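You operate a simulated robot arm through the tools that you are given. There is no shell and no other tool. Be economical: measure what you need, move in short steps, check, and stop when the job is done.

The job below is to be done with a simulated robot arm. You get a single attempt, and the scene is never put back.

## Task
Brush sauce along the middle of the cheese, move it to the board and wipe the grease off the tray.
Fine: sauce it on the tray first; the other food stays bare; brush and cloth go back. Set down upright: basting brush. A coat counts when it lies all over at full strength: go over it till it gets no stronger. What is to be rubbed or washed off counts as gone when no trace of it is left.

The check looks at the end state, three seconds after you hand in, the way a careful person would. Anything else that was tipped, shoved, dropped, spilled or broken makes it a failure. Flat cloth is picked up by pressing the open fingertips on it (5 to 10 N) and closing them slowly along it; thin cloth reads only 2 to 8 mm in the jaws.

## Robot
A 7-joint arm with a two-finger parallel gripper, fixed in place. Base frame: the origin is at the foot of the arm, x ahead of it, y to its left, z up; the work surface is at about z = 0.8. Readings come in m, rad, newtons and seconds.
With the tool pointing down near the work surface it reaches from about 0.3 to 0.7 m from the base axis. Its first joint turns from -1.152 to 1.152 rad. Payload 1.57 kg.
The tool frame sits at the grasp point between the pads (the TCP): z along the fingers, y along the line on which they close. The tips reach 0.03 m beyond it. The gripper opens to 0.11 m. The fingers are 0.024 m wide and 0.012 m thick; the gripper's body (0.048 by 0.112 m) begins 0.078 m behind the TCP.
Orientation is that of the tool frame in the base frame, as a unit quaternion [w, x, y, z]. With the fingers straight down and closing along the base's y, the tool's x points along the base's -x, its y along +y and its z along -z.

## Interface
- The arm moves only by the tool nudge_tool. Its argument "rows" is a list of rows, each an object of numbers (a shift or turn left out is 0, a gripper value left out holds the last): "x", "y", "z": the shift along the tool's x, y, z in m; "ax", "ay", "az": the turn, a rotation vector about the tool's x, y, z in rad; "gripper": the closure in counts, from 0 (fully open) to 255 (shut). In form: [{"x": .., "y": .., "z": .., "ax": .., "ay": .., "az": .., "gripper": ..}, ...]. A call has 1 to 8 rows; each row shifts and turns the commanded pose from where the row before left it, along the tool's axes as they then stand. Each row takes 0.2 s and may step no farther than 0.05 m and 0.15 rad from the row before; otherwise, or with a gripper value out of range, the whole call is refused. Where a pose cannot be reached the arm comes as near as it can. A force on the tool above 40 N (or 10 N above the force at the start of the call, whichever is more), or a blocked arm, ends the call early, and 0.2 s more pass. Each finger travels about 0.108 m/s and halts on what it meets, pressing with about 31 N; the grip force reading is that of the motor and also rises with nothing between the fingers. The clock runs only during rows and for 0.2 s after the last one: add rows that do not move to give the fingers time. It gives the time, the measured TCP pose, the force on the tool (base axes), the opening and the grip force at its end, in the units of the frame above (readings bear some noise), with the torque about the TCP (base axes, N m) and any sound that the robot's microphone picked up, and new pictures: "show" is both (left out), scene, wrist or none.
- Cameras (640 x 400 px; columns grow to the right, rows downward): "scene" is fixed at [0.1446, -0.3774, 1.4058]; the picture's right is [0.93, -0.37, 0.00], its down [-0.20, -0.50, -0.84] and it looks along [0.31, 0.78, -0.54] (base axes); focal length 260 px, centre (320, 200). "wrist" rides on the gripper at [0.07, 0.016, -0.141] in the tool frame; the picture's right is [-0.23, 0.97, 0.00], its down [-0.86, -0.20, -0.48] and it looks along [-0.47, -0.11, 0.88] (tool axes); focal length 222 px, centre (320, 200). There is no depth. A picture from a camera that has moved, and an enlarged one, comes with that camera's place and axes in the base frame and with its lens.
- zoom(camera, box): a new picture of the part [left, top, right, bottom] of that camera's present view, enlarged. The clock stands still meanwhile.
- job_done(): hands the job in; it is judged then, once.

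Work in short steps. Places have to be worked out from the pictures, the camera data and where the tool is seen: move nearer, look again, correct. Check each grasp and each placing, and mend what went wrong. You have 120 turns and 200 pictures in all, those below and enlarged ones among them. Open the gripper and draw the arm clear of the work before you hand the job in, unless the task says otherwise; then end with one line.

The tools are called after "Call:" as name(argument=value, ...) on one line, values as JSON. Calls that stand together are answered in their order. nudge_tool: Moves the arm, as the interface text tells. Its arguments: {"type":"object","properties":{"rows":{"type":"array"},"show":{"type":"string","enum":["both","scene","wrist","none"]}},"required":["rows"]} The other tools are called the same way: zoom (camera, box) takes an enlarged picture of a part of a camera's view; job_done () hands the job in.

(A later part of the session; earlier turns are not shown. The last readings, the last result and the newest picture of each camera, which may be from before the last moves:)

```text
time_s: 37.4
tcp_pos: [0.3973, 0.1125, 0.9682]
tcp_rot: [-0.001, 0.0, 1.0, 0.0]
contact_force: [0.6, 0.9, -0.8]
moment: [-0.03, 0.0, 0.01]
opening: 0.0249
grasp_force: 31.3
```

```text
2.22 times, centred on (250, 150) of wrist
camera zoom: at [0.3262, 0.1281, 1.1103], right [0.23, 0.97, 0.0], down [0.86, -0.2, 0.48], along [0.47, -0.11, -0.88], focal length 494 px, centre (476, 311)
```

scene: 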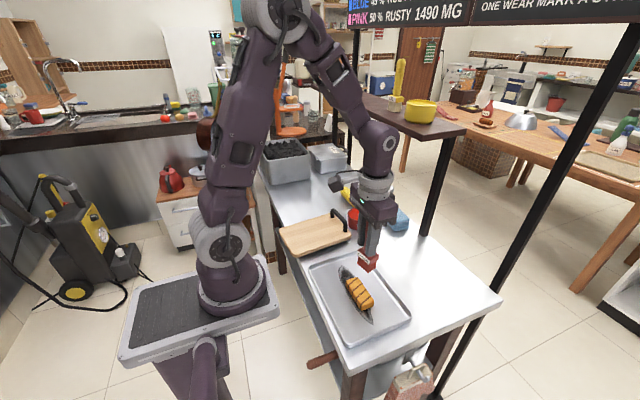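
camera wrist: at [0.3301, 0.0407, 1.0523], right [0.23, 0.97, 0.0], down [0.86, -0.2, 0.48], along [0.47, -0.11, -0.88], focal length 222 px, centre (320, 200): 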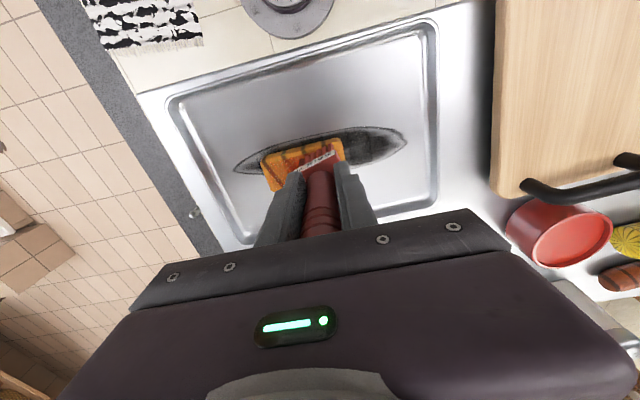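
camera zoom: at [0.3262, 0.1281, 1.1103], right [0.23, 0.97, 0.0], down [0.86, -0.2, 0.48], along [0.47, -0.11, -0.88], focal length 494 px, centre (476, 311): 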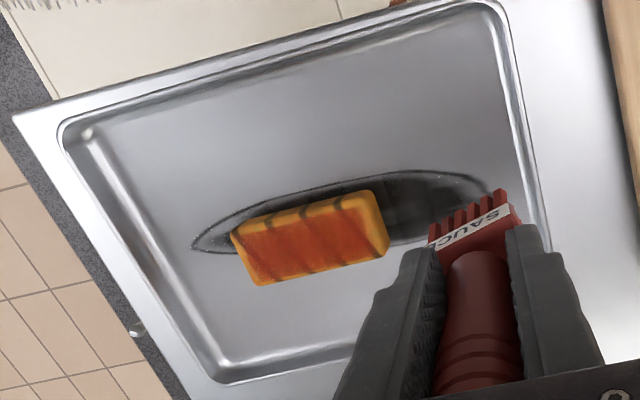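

The coat now looks like a neat strip with fixed edges. I'll zoom closer to judge its uniformity.

Call:
zoom(camera="scene", box=[340, 270, 404, 318])

Call:
zoom(camera="wrist", box=[210, 130, 290, 180])

```text
8.33 times, centred on (372, 294) of scene
camera zoom: at [0.1446, -0.3774, 1.4058], right [0.93, -0.37, 0.0], down [-0.2, -0.5, -0.84], along [0.31, 0.78, -0.54], focal length 2168 px, centre (-113, -583)
```

zoom: 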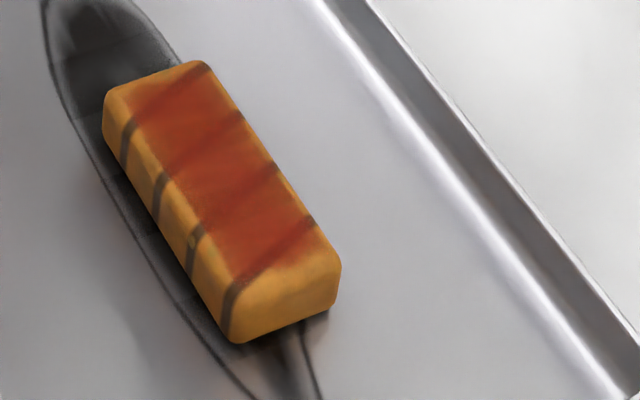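

```text
8.00 times, centred on (250, 155) of wrist
camera zoom: at [0.3262, 0.1281, 1.1103], right [0.23, 0.97, 0.0], down [0.86, -0.2, 0.48], along [0.47, -0.11, -0.88], focal length 1777 px, centre (880, 560)
```

zoom: 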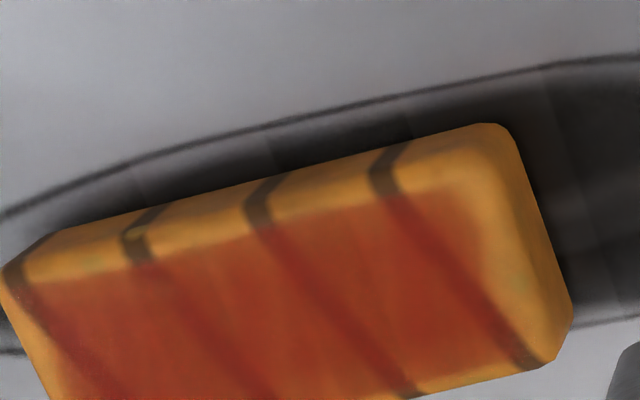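

The +y end is a bit fainter, so I'll make more passes that extend further past that end.

Call:
nudge_tool(rows=[{"y": -0.04}, {"y": -0.025, "z": 0.03}, {"z": 0.025}, {"z": 0.0055}, {"y": -0.008}, {"y": -0.008}, {"y": -0.008}, {"y": -0.008}], show="none")

Call:
nudge_tool(rows=[{"y": -0.009}, {"y": -0.009}, {"y": -0.009}, {"y": -0.009}, {"y": -0.009}, {"y": 0.009}, {"y": 0.009}, {"y": 0.009}], show="none")

Call:
zoom(camera="scene", box=[320, 240, 400, 320])

```text
time_s: 39.2
tcp_pos: [0.3966, 0.0159, 0.9075]
tcp_rot: [-0.001, -0.001, 1.0, 0.0]
contact_force: [0.4, 4.3, 7.5]
moment: [0.24, -0.13, 0.07]
opening: 0.0247
grasp_force: 30.6
```

```text
time_s: 41.0
tcp_pos: [0.396, -0.0032, 0.9078]
tcp_rot: [0.0, -0.001, 1.0, 0.0]
contact_force: [-0.4, -1.4, 1.1]
moment: [-0.09, -0.03, 0.0]
opening: 0.0249
grasp_force: 31.1
```

```text
5.00 times, centred on (360, 280) of scene
camera zoom: at [0.1446, -0.3774, 1.4058], right [0.93, -0.37, 0.0], down [-0.2, -0.5, -0.84], along [0.31, 0.78, -0.54], focal length 1301 px, centre (120, -200)
```

zoom: 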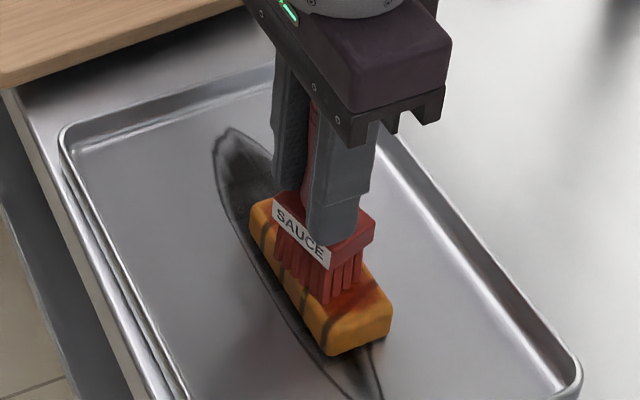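

Call:
nudge_tool(rows=[{"z": 0.001, "y": 0.006}, {"y": 0.009}, {"y": 0.009}, {"y": 0.009}, {"y": 0.008}, {"y": -0.009}, {"y": -0.009}, {"y": -0.009}], show="none")

Call:
nudge_tool(rows=[{"y": 0.009}, {"y": 0.009}, {"y": 0.009}, {"y": -0.009}, {"y": -0.009}, {"y": -0.009}, {"y": -0.009}, {"y": -0.009}], show="none")

Call:
nudge_tool(rows=[{"y": -0.009}, {"y": -0.009}, {"y": -0.006}, {"y": 0.009}, {"y": 0.009}, {"y": 0.009}, {"y": 0.009}, {"y": 0.009}], show="none")

Call:
nudge_tool(rows=[{"y": 0.009}, {"y": 0.009}, {"z": -0.03}, {"z": -0.03, "y": 0.035}, {"y": 0.035}, {}], show="none")

Call:
zoom(camera="scene", box=[340, 270, 404, 318])

Call:
zoom(camera="wrist", box=[210, 130, 290, 180])

```text
time_s: 42.8
tcp_pos: [0.397, 0.0114, 0.906]
tcp_rot: [0.001, -0.001, 1.0, -0.001]
contact_force: [1.1, 10.2, 25.3]
moment: [0.75, -0.4, 0.17]
opening: 0.0246
grasp_force: 31.2
```

```text
time_s: 44.6
tcp_pos: [0.3962, -0.007, 0.9064]
tcp_rot: [0.0, -0.001, 1.0, 0.0]
contact_force: [0.5, 7.5, 14.6]
moment: [0.53, -0.24, 0.09]
opening: 0.0249
grasp_force: 31.3
```

```text
time_s: 46.4
tcp_pos: [0.3964, 0.014, 0.9069]
tcp_rot: [0.0, 0.0, 1.0, 0.0]
contact_force: [0.5, -1.6, 2.8]
moment: [-0.18, -0.11, -0.04]
opening: 0.0247
grasp_force: 31.1
```

```text
time_s: 47.8
tcp_pos: [0.3958, 0.1011, 0.9662]
tcp_rot: [0.0, 0.0, 1.0, 0.0]
contact_force: [-0.1, -0.4, -1.8]
moment: [0.03, -0.01, 0.01]
opening: 0.0249
grasp_force: 30.8
```

```text
8.33 times, centred on (372, 294) of scene
camera zoom: at [0.1446, -0.3774, 1.4058], right [0.93, -0.37, 0.0], down [-0.2, -0.5, -0.84], along [0.31, 0.78, -0.54], focal length 2168 px, centre (-113, -583)
```

zoom: 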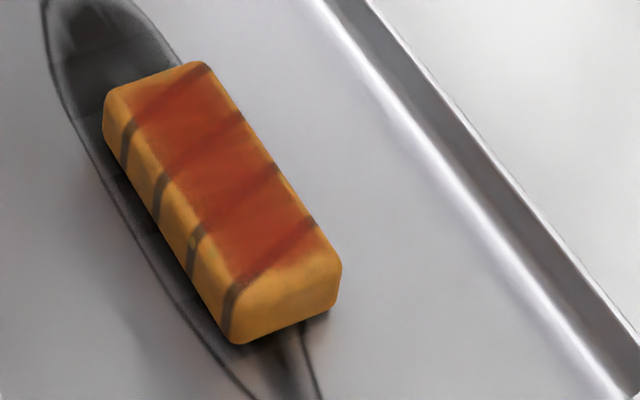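

```text
8.00 times, centred on (250, 155) of wrist
camera zoom: at [0.3253, 0.1172, 1.1082], right [0.23, 0.97, 0.0], down [0.86, -0.2, 0.48], along [0.47, -0.11, -0.88], focal length 1777 px, centre (880, 560)
```

zoom: 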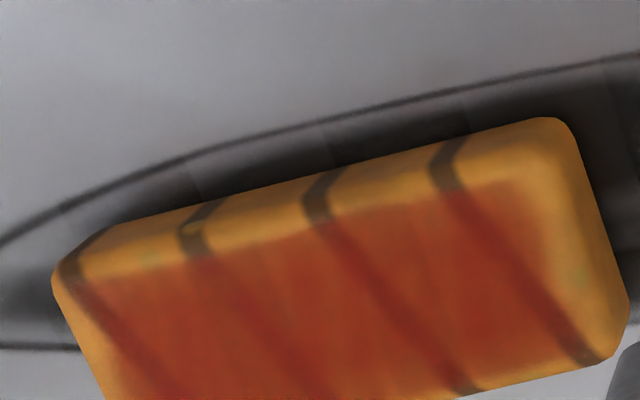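

No change from the extra passes, so it's either saturated or the brush is dry. I'll re-dip once to find out.

Call:
nudge_tool(rows=[{"z": -0.035}, {"x": -0.03, "y": 0.037}, {"x": -0.03, "y": 0.037}, {"x": -0.03, "y": 0.037}, {"x": -0.03, "y": 0.037}, {"x": -0.03, "y": 0.037}, {}], show="none")

Call:
zoom(camera="scene", box=[320, 160, 400, 240])

Call:
zoom(camera="wrist", box=[220, 60, 440, 240])

```text
time_s: 49.4
tcp_pos: [0.5476, 0.2854, 0.9991]
tcp_rot: [0.0, 0.0, 1.0, 0.0]
contact_force: [-0.4, 0.0, -1.0]
moment: [-0.01, 0.02, -0.03]
opening: 0.025
grasp_force: 30.9
```

```text
5.00 times, centred on (360, 200) of scene
camera zoom: at [0.1447, -0.3774, 1.4058], right [0.93, -0.37, 0.0], down [-0.2, -0.5, -0.84], along [0.31, 0.78, -0.54], focal length 1301 px, centre (120, 200)
```

zoom: 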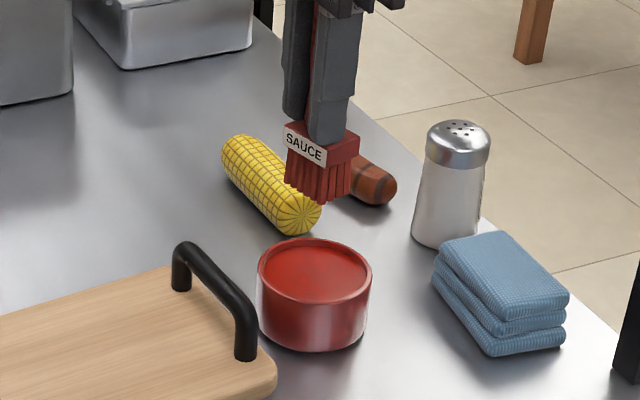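

```text
2.22 times, centred on (330, 150) of wrist
camera zoom: at [0.4767, 0.3029, 1.1416], right [0.23, 0.97, 0.0], down [0.86, -0.2, 0.48], along [0.47, -0.11, -0.88], focal length 494 px, centre (298, 311)
```

zoom: 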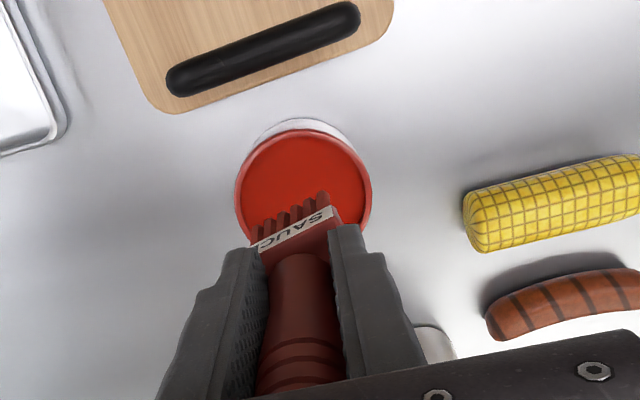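

The alignment is good. I'll descend in steps to touch the sauce.

Call:
nudge_tool(rows=[{"y": 0.004, "z": 0.03}, {"z": 0.025}, {"z": 0.01}, {"z": 0.005}, {}], show="none")

Call:
zoom(camera="scene", box=[320, 160, 400, 240])

```text
time_s: 50.6
tcp_pos: [0.5467, 0.2909, 0.9311]
tcp_rot: [0.001, 0.0, 1.0, 0.0]
contact_force: [0.0, 0.4, -1.6]
moment: [-0.02, 0.02, -0.07]
opening: 0.0245
grasp_force: 30.9
```

```text
5.00 times, centred on (360, 200) of scene
camera zoom: at [0.1446, -0.3774, 1.4058], right [0.93, -0.37, 0.0], down [-0.2, -0.5, -0.84], along [0.31, 0.78, -0.54], focal length 1301 px, centre (120, 200)
```

zoom: 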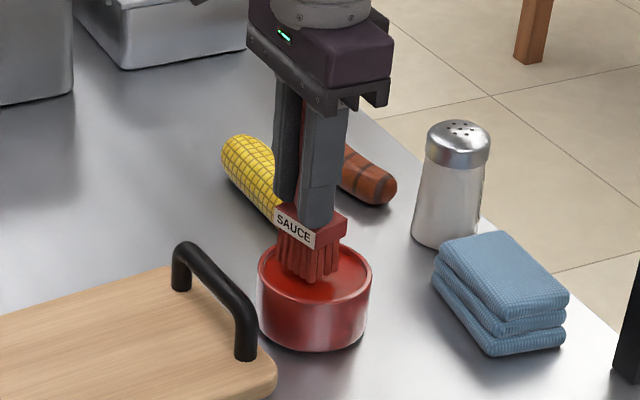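

Call:
nudge_tool(rows=[{"z": 0.003}, {"z": 0.002}, {"z": 0.002}, {}], show="none")

Call:
zoom(camera="scene", box=[320, 160, 400, 240])

```text
time_s: 51.6
tcp_pos: [0.5466, 0.2908, 0.9241]
tcp_rot: [0.0, 0.0, 1.0, 0.0]
contact_force: [-0.1, -0.6, -0.9]
moment: [-0.02, -0.01, -0.01]
opening: 0.025
grasp_force: 30.8
```

```text
5.00 times, centred on (360, 200) of scene
camera zoom: at [0.1446, -0.3774, 1.4058], right [0.93, -0.37, 0.0], down [-0.2, -0.5, -0.84], along [0.31, 0.78, -0.54], focal length 1301 px, centre (120, 200)
```

zoom: 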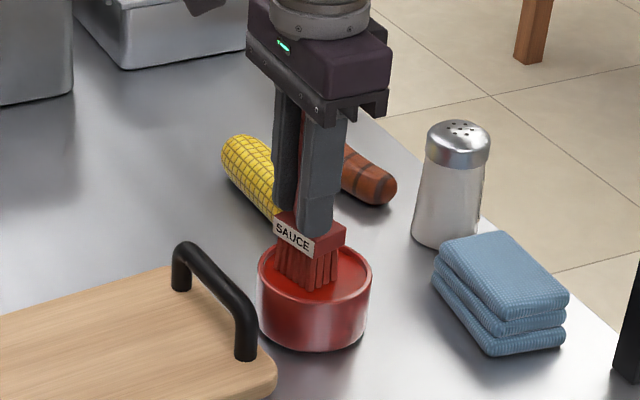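

Call:
nudge_tool(rows=[{"z": 0.003}, {"z": 0.002}, {"z": 0.001}, {}], show="none")

```text
time_s: 52.6
tcp_pos: [0.5479, 0.2913, 0.9198]
tcp_rot: [0.002, -0.001, 1.0, 0.001]
contact_force: [2.4, -0.1, 38.0]
moment: [-0.29, -0.58, -0.01]
opening: 0.025
grasp_force: 31.4
```

Contact is firm, so the brush is dipped. I'll lift and return to the cheese.

Call:
nudge_tool(rows=[{"z": -0.02}, {"z": -0.03}, {"z": -0.03}, {}, {}], show="none")

Call:
nudge_tool(rows=[{"x": 0.025, "y": -0.042}, {"x": 0.025, "y": -0.042}, {"x": 0.025, "y": -0.042}, {"x": 0.025, "y": -0.042}, {"x": 0.025, "y": -0.042}, {"x": 0.025, "y": -0.042}, {}], show="none")

Call:
zoom(camera="scene", box=[320, 240, 400, 320])

```text
time_s: 53.8
tcp_pos: [0.5451, 0.2896, 0.998]
tcp_rot: [0.0, 0.0, 1.0, -0.001]
contact_force: [0.0, 0.5, -0.6]
moment: [0.02, 0.02, -0.01]
opening: 0.0251
grasp_force: 30.9
```

```text
time_s: 55.4
tcp_pos: [0.3953, 0.0378, 0.9985]
tcp_rot: [0.0, -0.001, 1.0, 0.0]
contact_force: [0.7, 0.3, -0.7]
moment: [-0.05, 0.0, -0.03]
opening: 0.0248
grasp_force: 31.5
```

```text
5.00 times, centred on (360, 280) of scene
camera zoom: at [0.1446, -0.3774, 1.4058], right [0.93, -0.37, 0.0], down [-0.2, -0.5, -0.84], along [0.31, 0.78, -0.54], focal length 1301 px, centre (120, -200)
```

zoom: 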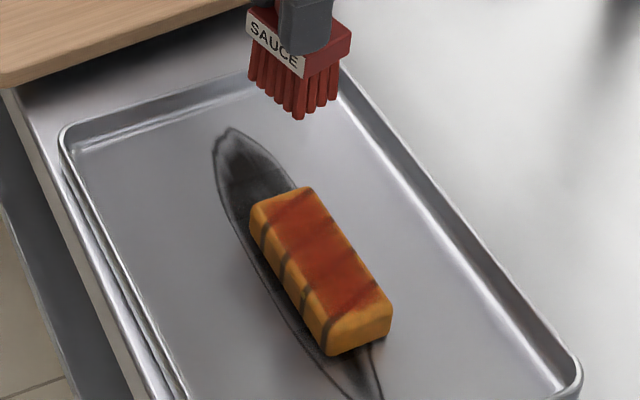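

Call:
nudge_tool(rows=[{"z": 0.04, "y": -0.005}, {"z": 0.04}, {"z": 0.009}, {}], show="none")

Call:
nudge_tool(rows=[{"z": 0.0015}, {"z": 0.0015}, {}], show="none")

```text
time_s: 56.4
tcp_pos: [0.3954, 0.0326, 0.9068]
tcp_rot: [0.0, -0.001, 1.0, 0.0]
contact_force: [0.0, -0.7, -0.5]
moment: [-0.04, -0.01, 0.0]
opening: 0.0249
grasp_force: 30.5
```

```text
time_s: 57.2
tcp_pos: [0.3961, 0.0336, 0.9037]
tcp_rot: [0.0, -0.001, 1.0, 0.0]
contact_force: [-0.6, -0.3, -2.7]
moment: [-0.04, 0.0, 0.02]
opening: 0.0249
grasp_force: 30.8
```

Call:
nudge_tool(rows=[{"z": 0.0015}, {}], show="none")

Call:
nudge_tool(rows=[{"z": 0.0015}, {}], show="none")

```text
time_s: 57.8
tcp_pos: [0.3976, 0.034, 0.9034]
tcp_rot: [0.0, 0.0, 1.0, 0.0]
contact_force: [-0.2, 0.3, 4.0]
moment: [-0.07, -0.07, -0.05]
opening: 0.025
grasp_force: 31.3
```

```text
time_s: 58.6
tcp_pos: [0.3954, 0.0332, 0.9039]
tcp_rot: [0.001, 0.0, 1.0, 0.0]
contact_force: [-2.9, -1.3, 20.8]
moment: [-0.2, 0.0, -0.03]
opening: 0.0249
grasp_force: 31.2
stopped in row 2: the force on the tool passed its limit at 41 N (the readings are from after the stop); the commanded pose is now the measured one
```

Contact is about 20 N. I'll make full passes.

Call:
nudge_tool(rows=[{"z": -0.0005, "y": 0.004}, {"y": -0.009}, {"y": -0.009}, {"y": -0.009}, {"y": -0.009}, {"y": -0.009}, {"y": -0.009}, {"y": -0.009}], show="none")

Call:
nudge_tool(rows=[{"z": 0.0005, "y": 0.009}, {"y": 0.009}, {"y": 0.009}, {"y": 0.009}, {"y": 0.009}, {"y": 0.009}, {"y": 0.009}], show="none")

Call:
nudge_tool(rows=[{"z": 0.0007}, {"y": -0.009}, {"y": -0.009}, {"y": -0.009}, {"y": -0.009}, {"y": -0.009}, {"y": -0.009}, {"y": -0.009}], show="none")

Call:
nudge_tool(rows=[{"y": 0.009}, {"y": 0.009}, {"y": 0.009}, {"y": 0.009}, {"y": 0.009}, {"y": 0.009}, {"y": 0.009}, {"z": -0.03}], show="none")

Call:
nudge_tool(rows=[{"z": -0.03, "y": 0.035}, {"y": 0.035}, {}], show="none")

Call:
zoom(camera="scene", box=[340, 270, 404, 318])

Call:
zoom(camera="wrist", box=[210, 130, 290, 180])

```text
time_s: 60.4
tcp_pos: [0.398, -0.024, 0.9035]
tcp_rot: [0.001, -0.001, 1.0, 0.0]
contact_force: [-1.6, 6.9, 18.5]
moment: [0.55, -0.26, 0.1]
opening: 0.0246
grasp_force: 30.9
```

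```text
time_s: 61.0
tcp_pos: [0.3983, -0.0133, 0.9036]
tcp_rot: [0.003, 0.001, 1.0, -0.002]
contact_force: [-2.5, -0.4, 18.2]
moment: [0.1, 0.0, 0.01]
opening: 0.0249
grasp_force: 31.0
stopped in row 2: the force on the tool passed its limit at 42 N (the readings are from after the stop); the commanded pose is now the measured one
```

```text
time_s: 61.4
tcp_pos: [0.3969, -0.014, 0.9028]
tcp_rot: [0.002, 0.0, 1.0, 0.0]
contact_force: [-3.4, 1.9, 22.5]
moment: [0.17, 0.06, 0.04]
opening: 0.0246
grasp_force: 30.8
stopped in row 2: the force on the tool passed its limit at 46 N (the readings are from after the stop); the commanded pose is now the measured one
```

```text
time_s: 63.0
tcp_pos: [0.3987, 0.0427, 0.9042]
tcp_rot: [0.004, 0.001, 1.0, 0.001]
contact_force: [-2.7, -2.3, 17.7]
moment: [-0.19, 0.06, -0.05]
opening: 0.025
grasp_force: 30.9
stopped in row 7: the force on the tool passed its limit at 41 N (the readings are from after the stop); the commanded pose is now the measured one
```

```text
time_s: 63.8
tcp_pos: [0.3994, 0.1132, 0.9318]
tcp_rot: [0.003, 0.001, 1.0, 0.0]
contact_force: [-0.2, 0.6, -1.6]
moment: [0.0, 0.0, 0.0]
opening: 0.0246
grasp_force: 30.4
```

```text
8.33 times, centred on (372, 294) of scene
camera zoom: at [0.1446, -0.3774, 1.4058], right [0.93, -0.37, 0.0], down [-0.2, -0.5, -0.84], along [0.31, 0.78, -0.54], focal length 2168 px, centre (-113, -583)
```

zoom: 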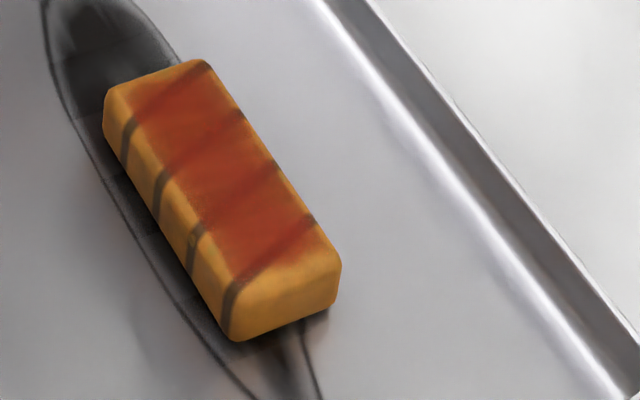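

```text
8.00 times, centred on (250, 155) of wrist
camera zoom: at [0.3288, 0.1304, 1.0739], right [0.23, 0.97, 0.0], down [0.85, -0.2, 0.48], along [0.47, -0.11, -0.88], focal length 1777 px, centre (880, 560)
```

zoom: 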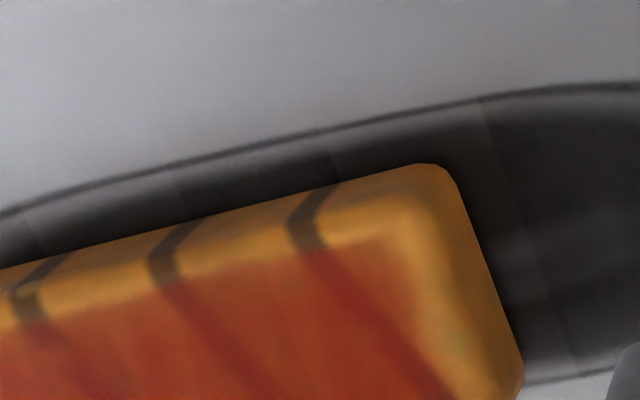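

There's no further change after the re-dip, so the coat is saturated. Now I'll bring the brush back over its home at about (0.557, 0.164).

Call:
nudge_tool(rows=[{"z": -0.04}, {"z": -0.025}, {"x": -0.038, "y": 0.013}, {"x": -0.038, "y": 0.013}, {"x": -0.038, "y": 0.013}, {"x": -0.038, "y": 0.012}, {}], show="wrist")

Call:
zoom(camera="scene", box=[330, 170, 430, 250])

```text
time_s: 65.3
tcp_pos: [0.5502, 0.1616, 0.9994]
tcp_rot: [0.003, 0.001, 1.0, -0.001]
contact_force: [-0.1, -0.9, -1.3]
moment: [-0.03, -0.04, -0.01]
opening: 0.0246
grasp_force: 31.1
camera wrist: at [0.4791, 0.1785, 1.1406], right [0.23, 0.97, 0.0], down [0.85, -0.2, 0.48], along [0.47, -0.11, -0.88], focal length 222 px, centre (320, 200)
```

wrist: 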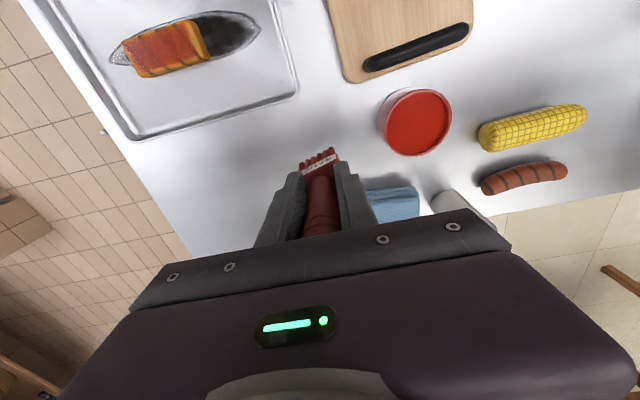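

```text
5.00 times, centred on (380, 210) of scene
camera zoom: at [0.1447, -0.3774, 1.4058], right [0.93, -0.37, 0.0], down [-0.2, -0.5, -0.84], along [0.31, 0.78, -0.54], focal length 1301 px, centre (20, 150)
```

zoom: 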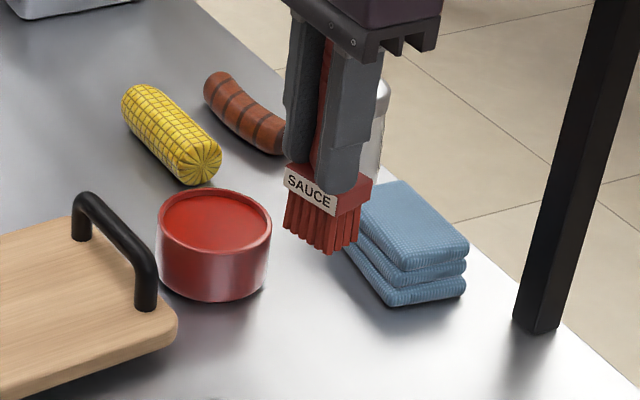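

I'll lower it toward the table in steps.

Call:
nudge_tool(rows=[{"z": 0.04}, {"z": 0.04}, {"z": 0.015}, {}], show="none")

Call:
zoom(camera="scene", box=[330, 170, 430, 250])

```text
time_s: 66.3
tcp_pos: [0.5495, 0.1623, 0.9048]
tcp_rot: [0.004, 0.0, 1.0, -0.001]
contact_force: [0.3, -0.8, -1.1]
moment: [0.06, 0.02, -0.02]
opening: 0.0249
grasp_force: 31.0
```

```text
5.00 times, centred on (380, 210) of scene
camera zoom: at [0.1446, -0.3774, 1.4058], right [0.93, -0.37, 0.0], down [-0.2, -0.5, -0.84], along [0.31, 0.78, -0.54], focal length 1301 px, centre (20, 150)
```

zoom: 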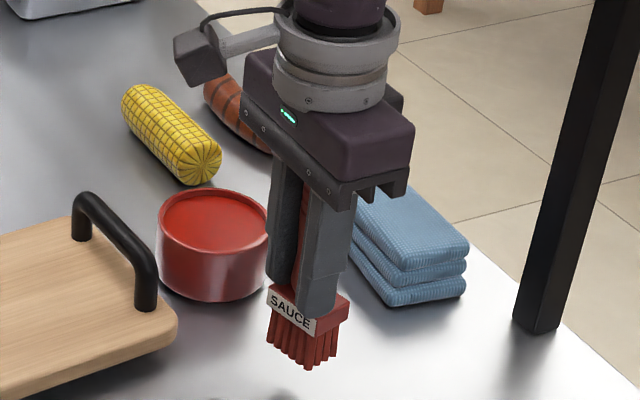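

I'll zoom in on the brush to judge its tilt.

Call:
zoom(camera="scene", box=[376, 214, 408, 250])

Call:
zoom(camera="wrist", box=[280, 120, 370, 200])

```text
11.11 times, centred on (392, 232) of scene
camera zoom: at [0.1446, -0.3774, 1.4058], right [0.93, -0.37, 0.0], down [-0.2, -0.5, -0.84], along [0.31, 0.78, -0.54], focal length 2891 px, centre (-480, -156)
```

zoom: 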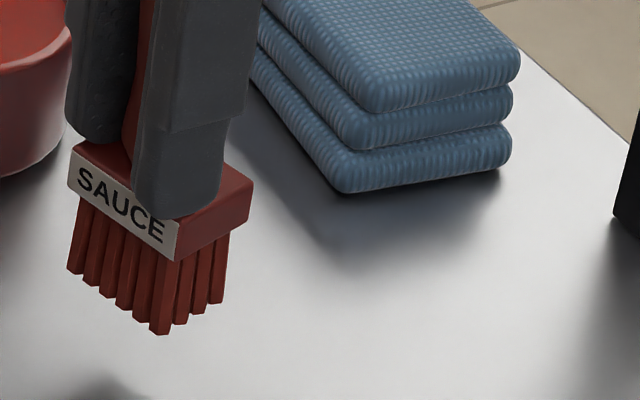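

```text
5.00 times, centred on (325, 160) of wrist
camera zoom: at [0.4788, 0.1795, 1.0456], right [0.23, 0.97, 0.0], down [0.85, -0.2, 0.48], along [0.47, -0.11, -0.88], focal length 1111 px, centre (295, 400)
```

zoom: 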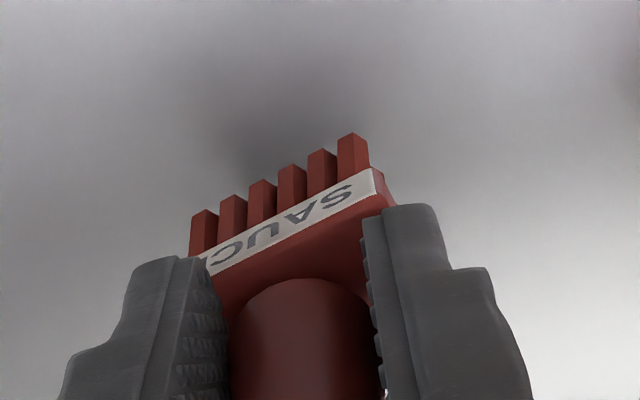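

The brush is tilted slightly about the pad axis, and pressing it lightly on the table should square it up. I'll lower it to contact.

Call:
nudge_tool(rows=[{"z": 0.008}, {"z": 0.005}, {}], show="none")

Call:
nudge_tool(rows=[{"z": 0.003}, {}], show="none")

Call:
nudge_tool(rows=[{"z": 0.003}, {}], show="none")

Call:
zoom(camera="scene", box=[360, 190, 424, 254])

```text
time_s: 67.2
tcp_pos: [0.5501, 0.1633, 0.8898]
tcp_rot: [0.004, 0.002, 1.0, 0.0]
contact_force: [0.5, -0.1, -1.8]
moment: [0.03, 0.01, 0.0]
opening: 0.0249
grasp_force: 31.1
```

```text
time_s: 67.8
tcp_pos: [0.5523, 0.1647, 0.8877]
tcp_rot: [0.003, 0.002, 1.0, 0.0]
contact_force: [-0.3, -0.6, -1.0]
moment: [0.0, 0.02, 0.01]
opening: 0.025
grasp_force: 30.8
```

```text
time_s: 68.3
tcp_pos: [0.5518, 0.1638, 0.8835]
tcp_rot: [0.003, 0.001, 1.0, 0.001]
contact_force: [0.2, 0.1, -1.4]
moment: [-0.03, 0.01, 0.02]
opening: 0.0249
grasp_force: 31.2
```

```text
6.25 times, centred on (392, 222) of scene
camera zoom: at [0.1446, -0.3774, 1.4058], right [0.93, -0.37, 0.0], down [-0.2, -0.5, -0.84], along [0.31, 0.78, -0.54], focal length 1626 px, centre (-130, 62)
```

zoom: 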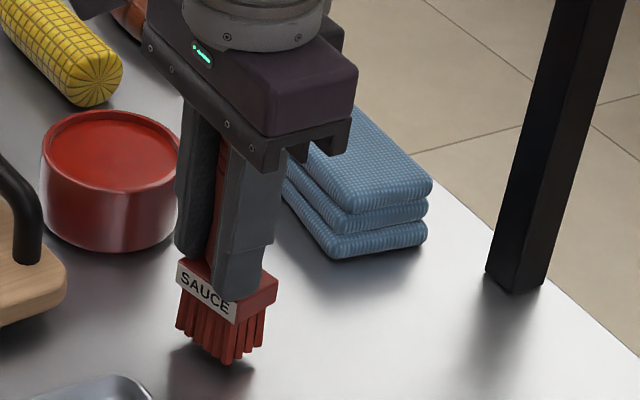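

Call:
nudge_tool(rows=[{"z": 0.003}, {}], show="none")

Call:
nudge_tool(rows=[{"z": 0.002}, {}], show="none")

Call:
nudge_tool(rows=[{"z": 0.002}, {}], show="none")

Call:
zoom(camera="scene", box=[360, 190, 424, 254])

```text
time_s: 69.0
tcp_pos: [0.551, 0.1645, 0.8824]
tcp_rot: [0.004, 0.001, 1.0, 0.0]
contact_force: [0.3, -0.2, -1.1]
moment: [0.02, 0.01, 0.02]
opening: 0.0248
grasp_force: 31.0
```

```text
time_s: 69.5
tcp_pos: [0.5504, 0.1637, 0.8806]
tcp_rot: [0.003, 0.001, 1.0, 0.0]
contact_force: [0.3, 0.0, -1.5]
moment: [-0.02, 0.01, 0.0]
opening: 0.0247
grasp_force: 31.2
```

```text
time_s: 70.2
tcp_pos: [0.551, 0.1642, 0.8785]
tcp_rot: [0.004, 0.001, 1.0, 0.0]
contact_force: [-0.7, 0.0, -1.1]
moment: [0.01, 0.03, -0.03]
opening: 0.0248
grasp_force: 31.1
```

```text
6.25 times, centred on (392, 222) of scene
camera zoom: at [0.1446, -0.3774, 1.4058], right [0.93, -0.37, 0.0], down [-0.2, -0.5, -0.84], along [0.31, 0.78, -0.54], focal length 1626 px, centre (-130, 62)
```

zoom: 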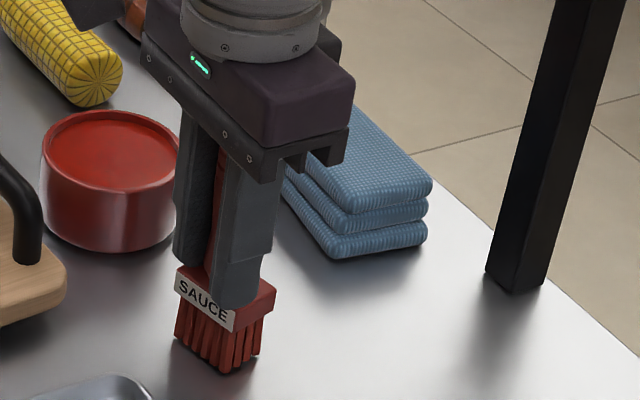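

Nearly touching. A couple more 2 mm steps.

Call:
nudge_tool(rows=[{"z": 0.002}, {}], show="none")

Call:
nudge_tool(rows=[{"z": 0.0015}, {}], show="none")

Call:
nudge_tool(rows=[{"z": 0.0015}, {}], show="none")

Call:
zoom(camera="scene", box=[360, 190, 424, 254])

```text
time_s: 70.8
tcp_pos: [0.5515, 0.1644, 0.8773]
tcp_rot: [0.003, 0.0, 1.0, 0.0]
contact_force: [-0.1, 0.4, -1.0]
moment: [0.0, -0.02, -0.01]
opening: 0.0249
grasp_force: 31.1
```

```text
time_s: 71.3
tcp_pos: [0.5518, 0.1652, 0.8761]
tcp_rot: [0.004, 0.001, 1.0, 0.0]
contact_force: [-6.0, -2.9, 25.6]
moment: [-0.07, 0.42, 0.02]
opening: 0.0249
grasp_force: 31.4
```

```text
time_s: 71.7
tcp_pos: [0.5525, 0.1656, 0.8771]
tcp_rot: [0.004, 0.001, 1.0, 0.001]
contact_force: [-1.7, 0.1, 8.2]
moment: [0.04, 0.21, -0.01]
opening: 0.0247
grasp_force: 31.0
stopped in row 1: the force on the tool passed its limit at 44 N (the readings are from after the stop); the commanded pose is now the measured one
```

```text
6.25 times, centred on (392, 222) of scene
camera zoom: at [0.1445, -0.3774, 1.4058], right [0.93, -0.37, 0.0], down [-0.2, -0.5, -0.84], along [0.31, 0.78, -0.54], focal length 1626 px, centre (-130, 62)
```

zoom: 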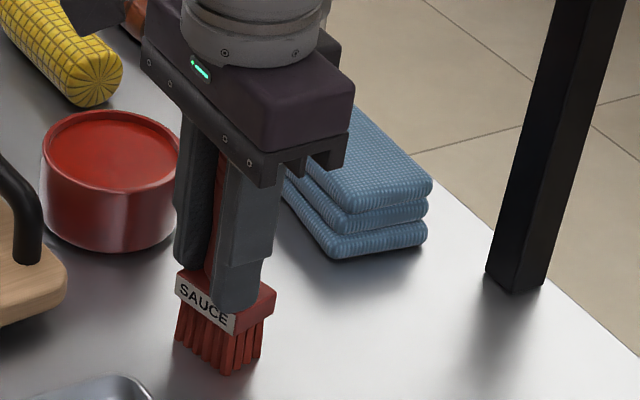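

The brush is in contact with the table. I'll ease the grip open a little and check that it stands flat.

Call:
nudge_tool(rows=[{"gripper": 190}, {"gripper": 186}, {"gripper": 180}, {}], show="none")

Call:
zoom(camera="scene", box=[360, 190, 424, 254])

```text
time_s: 72.7
tcp_pos: [0.5524, 0.1652, 0.8757]
tcp_rot: [0.005, 0.001, 1.0, 0.001]
contact_force: [-0.4, -1.6, 16.8]
moment: [-0.02, 0.1, -0.02]
opening: 0.0259
grasp_force: 0.1
```

```text
6.25 times, centred on (392, 222) of scene
camera zoom: at [0.1443, -0.3775, 1.4058], right [0.93, -0.37, 0.0], down [-0.2, -0.5, -0.84], along [0.31, 0.78, -0.54], focal length 1626 px, centre (-130, 62)
```

zoom: 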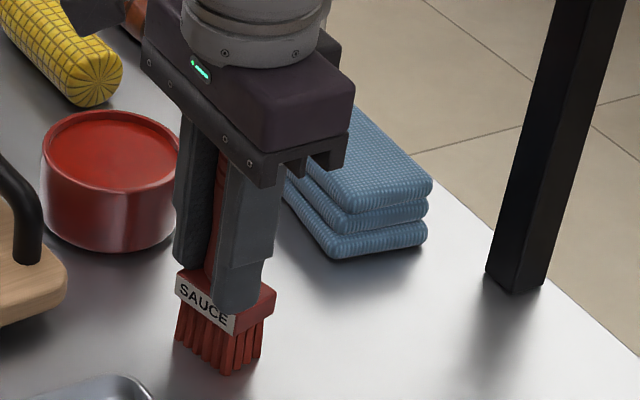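

There's still 17 N, so the gripper palm is resting on the brush top. I'll raise slightly, then open further.

Call:
nudge_tool(rows=[{"z": -0.002}, {"gripper": 170}, {"gripper": 150}, {}], show="none")

Call:
zoom(camera="scene", box=[360, 190, 424, 254])

```text
time_s: 73.7
tcp_pos: [0.552, 0.1644, 0.8787]
tcp_rot: [0.004, 0.001, 1.0, 0.0]
contact_force: [-0.2, -0.8, 0.0]
moment: [0.01, -0.01, 0.01]
opening: 0.0454
grasp_force: 0.1
```

```text
6.25 times, centred on (392, 222) of scene
camera zoom: at [0.1446, -0.3774, 1.4058], right [0.93, -0.37, 0.0], down [-0.2, -0.5, -0.84], along [0.31, 0.78, -0.54], focal length 1626 px, centre (-130, 62)
```

zoom: 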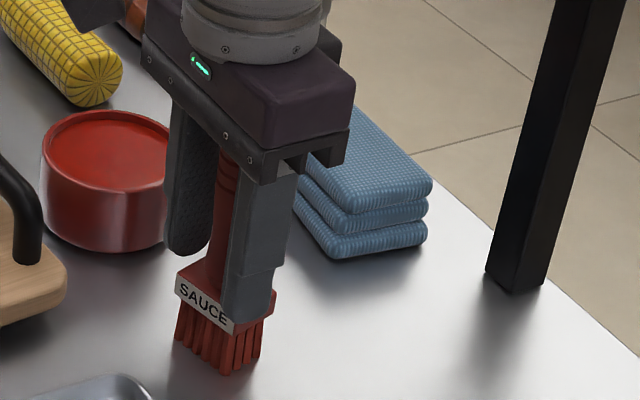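

It stands on its own. I'll open wider and lift straight up.

Call:
nudge_tool(rows=[{"gripper": 70}, {}, {"z": -0.04}, {"z": -0.04}, {"z": -0.04}, {}], show="wrist")

Call:
zoom(camera="scene", box=[330, 170, 430, 250])

```text
time_s: 75.1
tcp_pos: [0.55, 0.1635, 0.999]
tcp_rot: [0.005, 0.001, 1.0, 0.001]
contact_force: [0.0, -0.6, 0.2]
moment: [0.0, 0.02, -0.04]
opening: 0.0798
grasp_force: 0.1
camera wrist: at [0.4782, 0.1789, 1.1393], right [0.23, 0.97, 0.0], down [0.85, -0.2, 0.49], along [0.47, -0.11, -0.87], focal length 222 px, centre (320, 200)
```

wrist: 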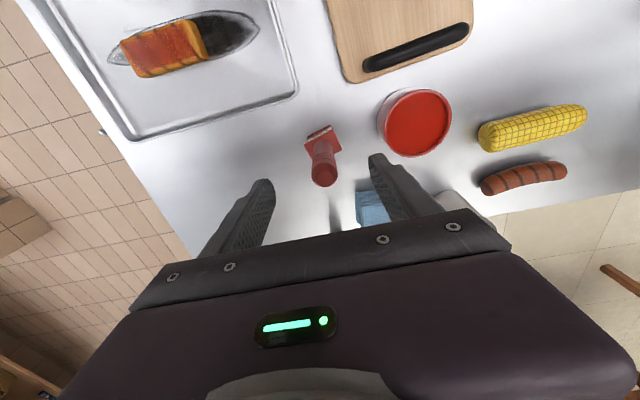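

```text
5.00 times, centred on (380, 210) of scene
camera zoom: at [0.1446, -0.3774, 1.4058], right [0.93, -0.37, 0.0], down [-0.2, -0.5, -0.84], along [0.31, 0.78, -0.54], focal length 1301 px, centre (20, 150)
```

zoom: 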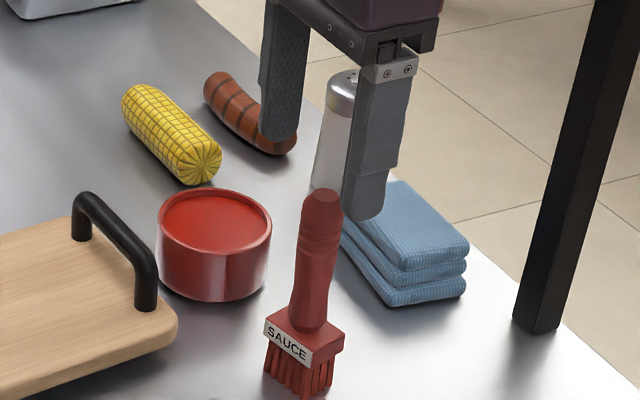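

The brush is back, upright, at its original spot. Next I'll move above the cheese with the gripper fully open to grip it end to end along y.

Call:
nudge_tool(rows=[{"x": 0.036, "y": -0.04, "ay": 0.009, "gripper": 0}, {"x": 0.036, "y": -0.04}, {"x": 0.036, "y": -0.04}, {"x": 0.036, "y": -0.04}, {}], show="wrist")

Call:
zoom(camera="wrist", box=[220, 80, 420, 220])

```text
refused: row 1 steps farther than a row can; nothing moved
```

```text
2.86 times, centred on (320, 150) of wrist
camera zoom: at [0.4782, 0.1789, 1.1393], right [0.23, 0.97, 0.0], down [0.85, -0.2, 0.49], along [0.47, -0.11, -0.87], focal length 635 px, centre (320, 343)
```

zoom: 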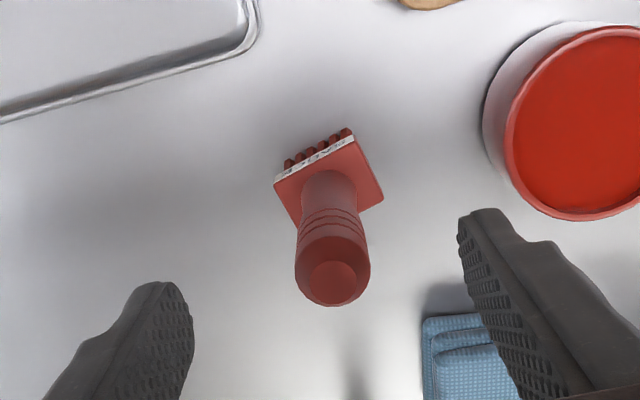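

The step was over the limit, so I'll split it into smaller rows.

Call:
nudge_tool(rows=[{"x": 0.029, "y": -0.032, "ay": 0.009, "gripper": 0}, {"x": 0.029, "y": -0.032}, {"x": 0.029, "y": -0.032}, {"x": 0.029, "y": -0.032}, {"x": 0.028, "y": -0.032}, {}], show="wrist")

Call:
zoom(camera="wrist", box=[220, 80, 420, 220])

```text
time_s: 76.5
tcp_pos: [0.4067, 0.0043, 0.9987]
tcp_rot: [0.0, 0.001, 1.0, -0.001]
contact_force: [0.3, -0.5, 0.5]
moment: [0.0, 0.03, 0.02]
opening: 0.1099
grasp_force: 0.1
camera wrist: at [0.3359, 0.0204, 1.1394], right [0.23, 0.97, 0.0], down [0.85, -0.2, 0.48], along [0.47, -0.11, -0.88], focal length 222 px, centre (320, 200)
```

wrist: 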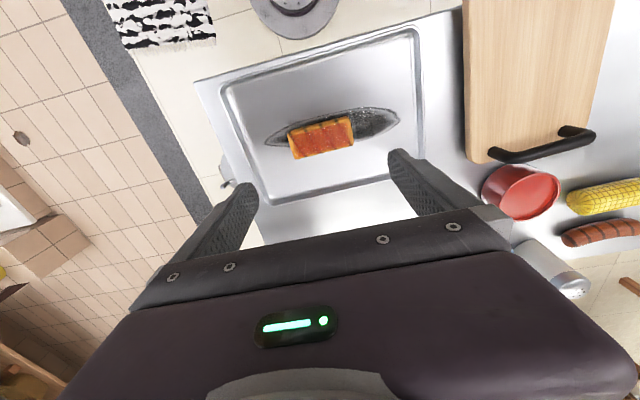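

```text
2.86 times, centred on (320, 150) of wrist
camera zoom: at [0.3359, 0.0204, 1.1394], right [0.23, 0.97, 0.0], down [0.85, -0.2, 0.48], along [0.47, -0.11, -0.88], focal length 635 px, centre (320, 343)
```

zoom: 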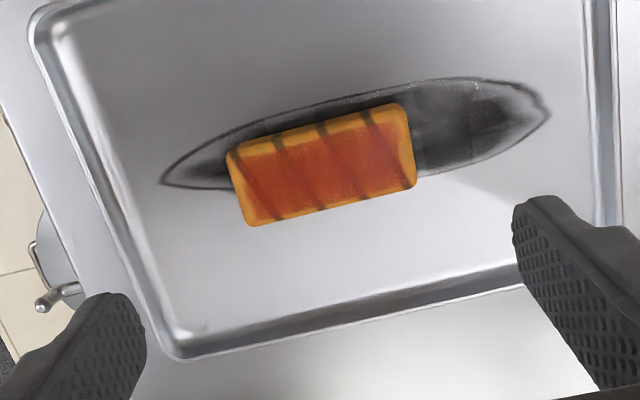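

The cheese centre is about (0.409, 0.004) and it's 87 mm long, so clearance is about 11 mm per side. I'll descend partway and check.

Call:
nudge_tool(rows=[{"x": -0.002, "z": 0.04}, {"z": 0.04}, {"z": 0.03}, {}], show="wrist")

Call:
zoom(camera="scene", box=[310, 230, 410, 330])

```text
time_s: 77.5
tcp_pos: [0.4067, 0.0037, 0.8871]
tcp_rot: [0.0, 0.001, 1.0, 0.0]
contact_force: [0.0, 0.8, -0.4]
moment: [-0.02, -0.04, -0.04]
opening: 0.11
grasp_force: 0.1
camera wrist: at [0.3369, 0.0203, 1.028], right [0.23, 0.97, 0.0], down [0.85, -0.2, 0.48], along [0.47, -0.11, -0.88], focal length 222 px, centre (320, 200)
```

wrist: 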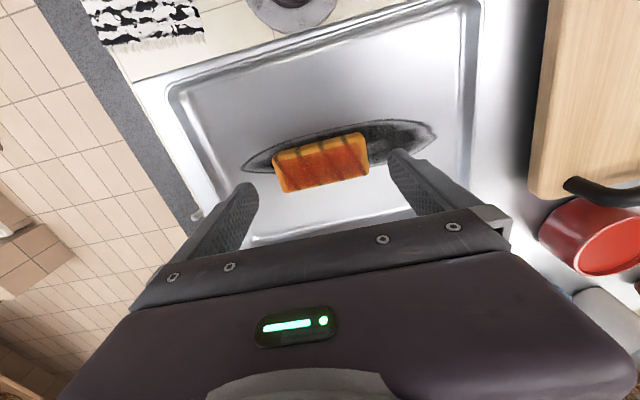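

```text
4.00 times, centred on (360, 280) of scene
camera zoom: at [0.1446, -0.3774, 1.4058], right [0.93, -0.37, 0.0], down [-0.2, -0.5, -0.84], along [0.31, 0.78, -0.54], focal length 1041 px, centre (160, -120)
```

zoom: 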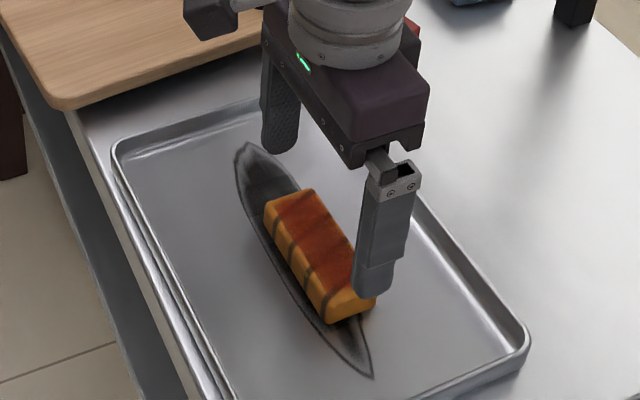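

Centred within a millimetre or two. I'll descend to z of about 0.842.

Call:
nudge_tool(rows=[{"z": 0.025, "y": 0.001}, {"z": 0.015}, {"z": 0.004}, {}], show="wrist")

Call:
zoom(camera="scene", box=[310, 230, 410, 330])

```text
time_s: 78.5
tcp_pos: [0.4086, 0.0049, 0.8428]
tcp_rot: [0.0, 0.001, 1.0, 0.0]
contact_force: [-0.3, -0.5, -0.2]
moment: [0.03, 0.03, -0.02]
opening: 0.1098
grasp_force: 0.0
camera wrist: at [0.3385, 0.0205, 0.9843], right [0.23, 0.97, 0.0], down [0.86, -0.2, 0.48], along [0.47, -0.11, -0.88], focal length 222 px, centre (320, 200)
```

wrist: 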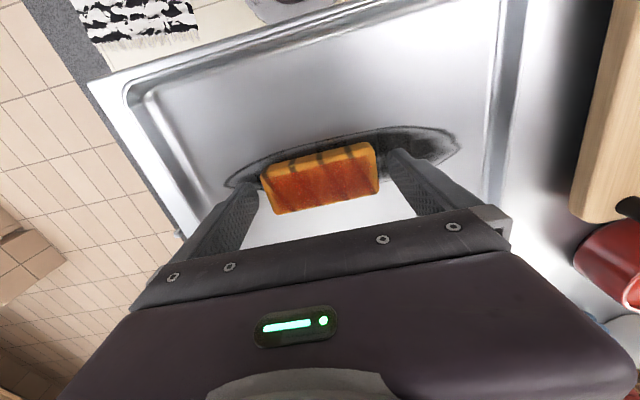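

```text
4.00 times, centred on (360, 280) of scene
camera zoom: at [0.1446, -0.3774, 1.4058], right [0.93, -0.37, 0.0], down [-0.2, -0.5, -0.84], along [0.31, 0.78, -0.54], focal length 1041 px, centre (160, -120)
```

zoom: 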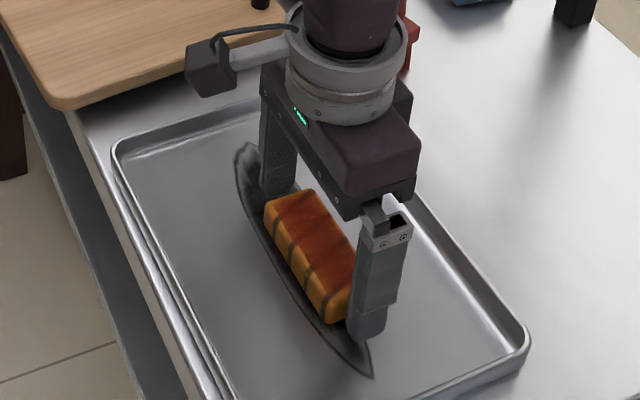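

The fingers bracket the ends. I'll go 3 mm deeper and close gently.

Call:
nudge_tool(rows=[{"z": 0.003}, {"gripper": 35}, {"gripper": 50}, {"gripper": 60}, {"gripper": 75}, {"gripper": 110}, {}, {}], show="wrist")

Call:
zoom(camera="scene", box=[310, 230, 410, 330])

```text
time_s: 80.3
tcp_pos: [0.4095, 0.0052, 0.8397]
tcp_rot: [0.0, 0.001, 1.0, 0.0]
contact_force: [1.0, 0.5, 0.5]
moment: [0.02, -0.01, 0.05]
opening: 0.0892
grasp_force: 31.2
camera wrist: at [0.3386, 0.021, 0.9819], right [0.23, 0.97, 0.0], down [0.85, -0.2, 0.48], along [0.47, -0.11, -0.88], focal length 222 px, centre (320, 200)
```

wrist: 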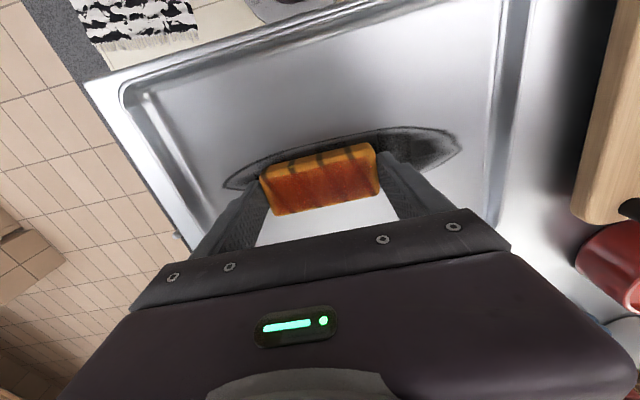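

```text
4.00 times, centred on (360, 280) of scene
camera zoom: at [0.1446, -0.3774, 1.4058], right [0.93, -0.37, 0.0], down [-0.2, -0.5, -0.84], along [0.31, 0.78, -0.54], focal length 1041 px, centre (160, -120)
```

zoom: 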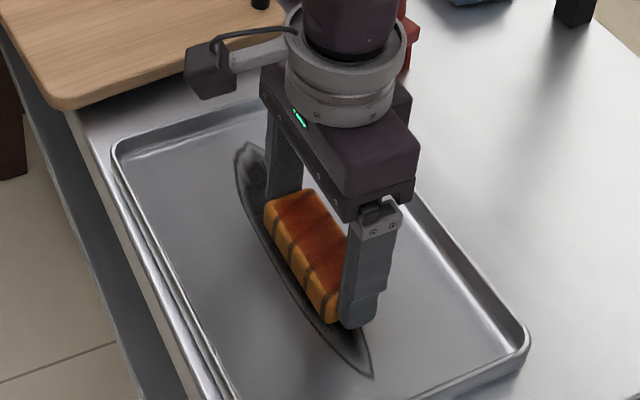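

The grip is firm at an 89 mm opening. I'll lift and check.

Call:
nudge_tool(rows=[{"z": -0.01}, {"z": -0.03}, {"z": -0.04}, {"z": -0.04}, {}], show="both")

```text
time_s: 81.5
tcp_pos: [0.4114, 0.0064, 0.9628]
tcp_rot: [0.0, 0.0, 1.0, 0.0]
contact_force: [0.3, -0.8, -0.9]
moment: [0.01, -0.01, 0.01]
opening: 0.0893
grasp_force: 31.0
camera wrist: at [0.3409, 0.023, 1.1048], right [0.23, 0.97, 0.0], down [0.85, -0.2, 0.48], along [0.47, -0.11, -0.88], focal length 222 px, centre (320, 200)
```

scene: 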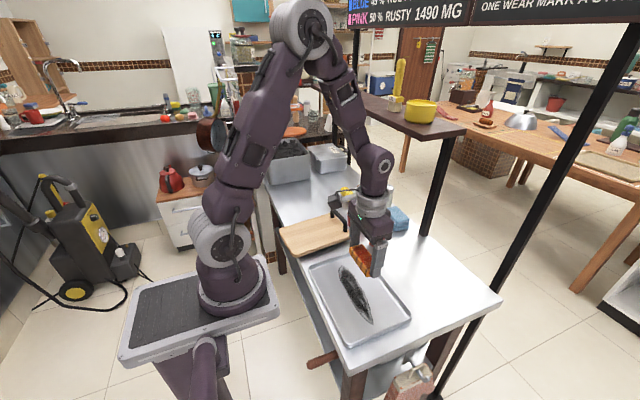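
wrist: 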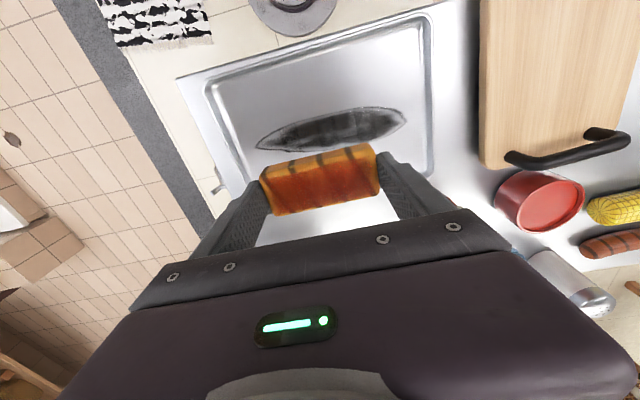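

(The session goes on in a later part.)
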